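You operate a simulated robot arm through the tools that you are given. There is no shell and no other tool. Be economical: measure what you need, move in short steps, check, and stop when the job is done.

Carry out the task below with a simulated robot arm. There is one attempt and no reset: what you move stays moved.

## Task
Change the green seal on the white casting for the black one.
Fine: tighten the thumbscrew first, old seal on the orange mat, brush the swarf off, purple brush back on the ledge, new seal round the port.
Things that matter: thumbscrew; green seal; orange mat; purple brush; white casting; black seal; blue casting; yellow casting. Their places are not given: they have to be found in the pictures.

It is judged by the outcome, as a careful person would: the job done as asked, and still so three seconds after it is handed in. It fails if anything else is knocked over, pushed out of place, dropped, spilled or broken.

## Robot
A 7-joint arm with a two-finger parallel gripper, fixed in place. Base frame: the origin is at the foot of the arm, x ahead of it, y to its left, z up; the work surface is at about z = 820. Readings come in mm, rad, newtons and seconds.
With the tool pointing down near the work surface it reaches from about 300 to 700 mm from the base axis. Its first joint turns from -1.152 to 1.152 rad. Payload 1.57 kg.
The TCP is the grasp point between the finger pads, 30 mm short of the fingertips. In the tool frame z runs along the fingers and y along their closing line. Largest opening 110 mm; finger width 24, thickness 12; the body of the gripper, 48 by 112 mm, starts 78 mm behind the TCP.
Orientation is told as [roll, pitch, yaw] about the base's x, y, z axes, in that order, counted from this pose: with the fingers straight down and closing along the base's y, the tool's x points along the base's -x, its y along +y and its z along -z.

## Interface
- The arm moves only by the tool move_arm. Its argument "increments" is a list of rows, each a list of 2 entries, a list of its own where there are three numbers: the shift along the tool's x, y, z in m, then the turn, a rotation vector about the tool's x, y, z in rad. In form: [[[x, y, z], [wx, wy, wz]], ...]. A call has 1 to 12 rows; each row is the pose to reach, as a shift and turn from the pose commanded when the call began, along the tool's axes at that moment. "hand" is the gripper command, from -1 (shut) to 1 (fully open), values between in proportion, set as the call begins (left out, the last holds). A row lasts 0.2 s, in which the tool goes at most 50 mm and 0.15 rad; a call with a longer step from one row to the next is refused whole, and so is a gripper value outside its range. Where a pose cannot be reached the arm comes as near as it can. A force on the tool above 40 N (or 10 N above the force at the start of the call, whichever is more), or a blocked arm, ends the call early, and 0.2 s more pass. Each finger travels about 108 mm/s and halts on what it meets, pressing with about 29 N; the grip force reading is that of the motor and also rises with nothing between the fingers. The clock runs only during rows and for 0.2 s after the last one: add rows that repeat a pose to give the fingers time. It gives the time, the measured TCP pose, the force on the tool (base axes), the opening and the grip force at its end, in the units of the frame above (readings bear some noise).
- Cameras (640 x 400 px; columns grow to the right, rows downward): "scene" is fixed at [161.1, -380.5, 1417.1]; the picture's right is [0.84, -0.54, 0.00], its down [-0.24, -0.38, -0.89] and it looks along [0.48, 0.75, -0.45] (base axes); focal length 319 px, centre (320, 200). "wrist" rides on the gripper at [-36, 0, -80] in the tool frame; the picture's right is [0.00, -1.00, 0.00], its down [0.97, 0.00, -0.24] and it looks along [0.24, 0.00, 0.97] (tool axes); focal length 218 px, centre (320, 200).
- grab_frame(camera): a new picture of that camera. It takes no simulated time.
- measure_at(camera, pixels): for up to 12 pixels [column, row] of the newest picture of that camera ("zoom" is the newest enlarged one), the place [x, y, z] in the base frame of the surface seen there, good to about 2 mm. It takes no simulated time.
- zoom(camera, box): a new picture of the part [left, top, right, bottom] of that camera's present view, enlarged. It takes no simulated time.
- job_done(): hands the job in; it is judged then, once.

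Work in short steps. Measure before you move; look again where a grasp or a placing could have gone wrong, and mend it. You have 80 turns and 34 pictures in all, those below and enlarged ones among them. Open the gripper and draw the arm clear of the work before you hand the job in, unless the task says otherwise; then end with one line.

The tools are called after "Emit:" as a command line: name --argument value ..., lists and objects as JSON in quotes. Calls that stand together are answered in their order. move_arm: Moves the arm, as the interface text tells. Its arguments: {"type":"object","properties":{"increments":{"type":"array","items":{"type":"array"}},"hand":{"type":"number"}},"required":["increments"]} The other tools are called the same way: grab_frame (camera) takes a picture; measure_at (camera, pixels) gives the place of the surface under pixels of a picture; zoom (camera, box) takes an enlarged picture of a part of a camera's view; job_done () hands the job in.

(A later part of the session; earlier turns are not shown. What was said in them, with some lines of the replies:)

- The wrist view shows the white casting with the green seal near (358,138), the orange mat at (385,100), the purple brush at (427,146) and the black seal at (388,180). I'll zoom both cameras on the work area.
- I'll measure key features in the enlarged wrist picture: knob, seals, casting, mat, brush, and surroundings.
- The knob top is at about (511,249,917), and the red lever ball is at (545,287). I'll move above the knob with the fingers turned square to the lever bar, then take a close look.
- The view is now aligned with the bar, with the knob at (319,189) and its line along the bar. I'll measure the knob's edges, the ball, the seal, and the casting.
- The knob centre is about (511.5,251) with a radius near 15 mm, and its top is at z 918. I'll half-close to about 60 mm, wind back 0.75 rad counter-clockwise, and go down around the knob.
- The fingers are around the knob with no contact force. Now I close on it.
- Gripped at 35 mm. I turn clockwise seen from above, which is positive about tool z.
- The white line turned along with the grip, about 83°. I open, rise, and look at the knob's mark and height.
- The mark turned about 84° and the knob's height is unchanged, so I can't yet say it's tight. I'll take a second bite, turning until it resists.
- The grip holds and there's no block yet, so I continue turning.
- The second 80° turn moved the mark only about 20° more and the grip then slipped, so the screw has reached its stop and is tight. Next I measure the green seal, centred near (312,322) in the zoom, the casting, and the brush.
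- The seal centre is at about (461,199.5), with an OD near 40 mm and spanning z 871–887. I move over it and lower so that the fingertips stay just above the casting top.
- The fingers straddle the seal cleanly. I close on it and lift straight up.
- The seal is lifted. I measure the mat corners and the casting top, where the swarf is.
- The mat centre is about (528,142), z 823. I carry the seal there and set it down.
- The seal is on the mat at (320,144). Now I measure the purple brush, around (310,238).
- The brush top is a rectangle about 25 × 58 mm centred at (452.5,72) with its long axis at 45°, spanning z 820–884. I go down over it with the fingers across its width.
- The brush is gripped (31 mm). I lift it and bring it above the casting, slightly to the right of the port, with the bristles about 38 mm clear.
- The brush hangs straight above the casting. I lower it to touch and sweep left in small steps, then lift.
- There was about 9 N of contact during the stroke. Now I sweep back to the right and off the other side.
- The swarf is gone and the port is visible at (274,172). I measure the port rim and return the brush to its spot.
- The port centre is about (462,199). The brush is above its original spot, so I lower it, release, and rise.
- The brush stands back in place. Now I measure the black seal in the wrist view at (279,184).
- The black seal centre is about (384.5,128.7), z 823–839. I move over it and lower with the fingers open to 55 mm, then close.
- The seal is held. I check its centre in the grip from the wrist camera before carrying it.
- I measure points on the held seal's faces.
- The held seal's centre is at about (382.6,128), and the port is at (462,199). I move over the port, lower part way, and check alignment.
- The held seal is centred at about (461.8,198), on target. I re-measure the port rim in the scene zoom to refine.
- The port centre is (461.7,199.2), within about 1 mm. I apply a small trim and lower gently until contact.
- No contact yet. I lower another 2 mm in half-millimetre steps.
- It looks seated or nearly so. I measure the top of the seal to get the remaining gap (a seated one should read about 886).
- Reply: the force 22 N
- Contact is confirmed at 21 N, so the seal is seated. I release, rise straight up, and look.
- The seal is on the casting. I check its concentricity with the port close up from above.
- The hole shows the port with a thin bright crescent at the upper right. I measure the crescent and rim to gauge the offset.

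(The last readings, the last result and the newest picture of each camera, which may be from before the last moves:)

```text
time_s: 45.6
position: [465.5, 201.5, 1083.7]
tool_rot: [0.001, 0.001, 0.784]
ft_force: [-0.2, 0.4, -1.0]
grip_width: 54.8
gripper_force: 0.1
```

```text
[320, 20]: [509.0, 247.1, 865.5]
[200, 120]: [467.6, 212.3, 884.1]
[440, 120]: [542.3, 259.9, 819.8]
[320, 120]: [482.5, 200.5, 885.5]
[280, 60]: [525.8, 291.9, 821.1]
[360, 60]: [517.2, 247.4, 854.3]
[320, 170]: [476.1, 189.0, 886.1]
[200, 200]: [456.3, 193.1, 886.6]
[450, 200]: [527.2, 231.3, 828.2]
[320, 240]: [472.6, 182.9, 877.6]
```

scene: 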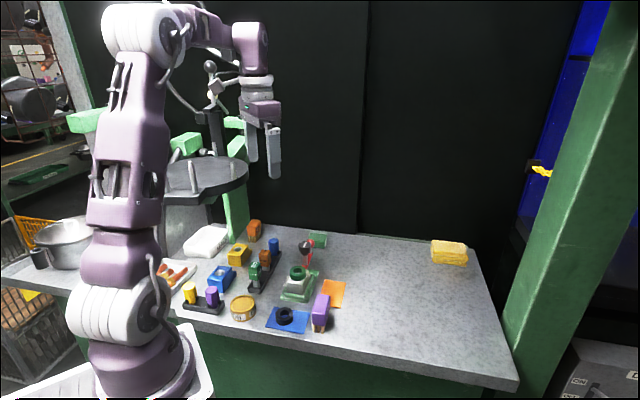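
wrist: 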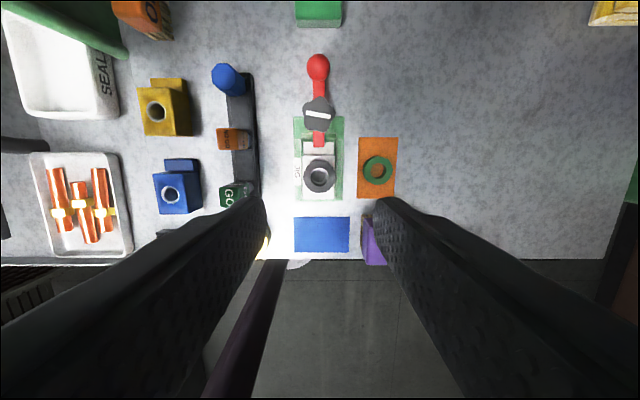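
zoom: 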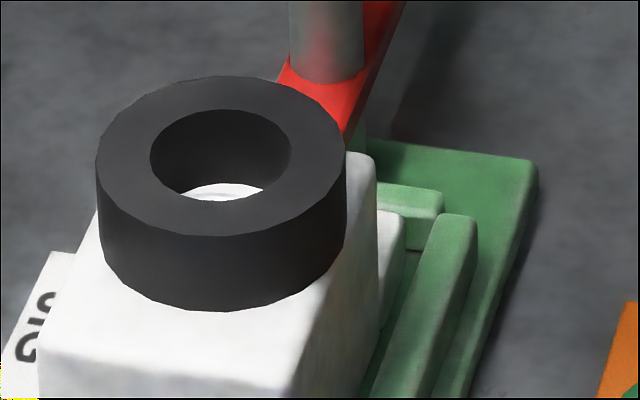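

The seal centre reads (461.1,199.5) against the port at (461.7,199.2), so it is concentric to about 1 mm. I open the gripper fully, draw the arm up and back, and take a final look.

Emit:
move_arm --increments '[[[0, 0, -0.03], [0, 0, 0]], [[0, 0.02, -0.06], [0, 0, 0]], [[0, 0.04, -0.09], [0, 0, 0]], [[0, 0.06, -0.1], [0, 0, 0]], [[0, 0.06, -0.1], [0, 0, 0]]]' --hand 1

Emit:
grab_frame --camera "scene"

Emit:
zoom --camera "scene" --box '[220, 220, 360, 340]'

```text
time_s: 46.8
position: [428.8, 239.8, 1182.8]
tool_rot: [-0.011, 0.001, 0.776]
ft_force: [18.5, -9.5, -1.4]
grip_width: 92.5
gripper_force: 0.1
stopped in row 5: the force on the tool passed its limit (the readings are from after the stop); the commanded pose is now the measured one
```

```text
3 pictures are left
```

scene: 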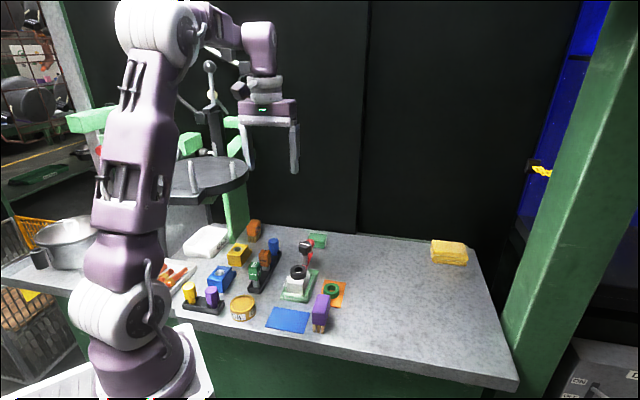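

```text
3.33 times, centred on (290, 280) of scene
```

zoom: 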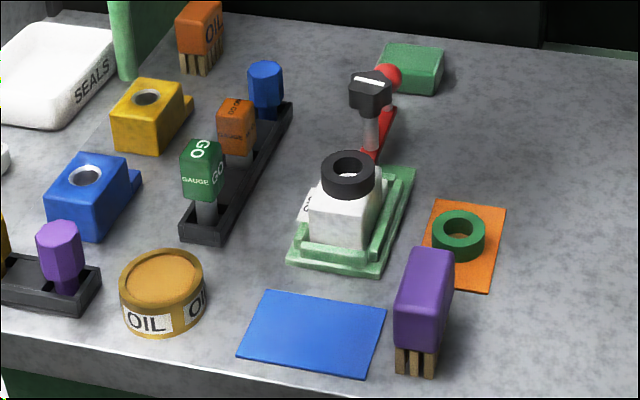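

The work is all in order, but the opening finger touched the machine column on the left. I back away to the right, clear of it.

Emit:
move_arm --increments '[[[0, -0.02, 0], [0, 0, 0]], [[0, -0.05, 0], [0, 0, 0]], [[0, -0.08, 0], [0, 0, 0]], [[0, -0.08, 0], [0, 0, 0]], [[0, -0.08, 0], [0, 0, 0]]]' --hand 1

Emit:
grab_frame --camera "scene"

```text
time_s: 48.0
position: [482.0, 184.8, 1182.8]
tool_rot: [-0.006, 0.002, 0.777]
ft_force: [-0.7, -0.1, 0.1]
grip_width: 109.8
gripper_force: 0.1
```

```text
1 pictures are left
```

scene: 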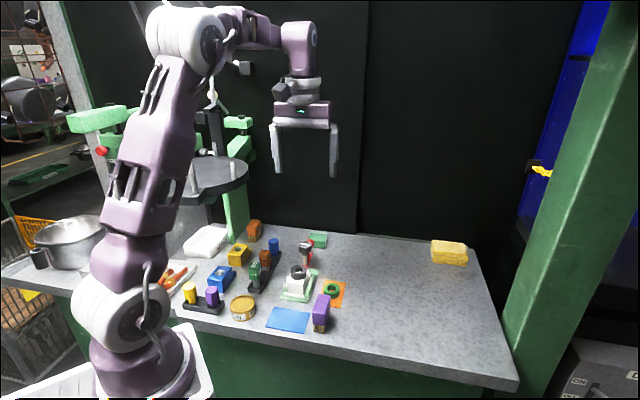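

The arm is clear, the gripper is open and everything is in place, so I hand the job in.

Emit:
job_done

```text
The job is handed in.
```

The black seal is round the port on the white casting, the thumbscrew is tightened to its stop, the swarf is brushed off, and the green seal is on the orange mat; the purple brush is back where it first stood, which I took to be the ledge, and while withdrawing a finger touched the machine column on the left with no visible harm.
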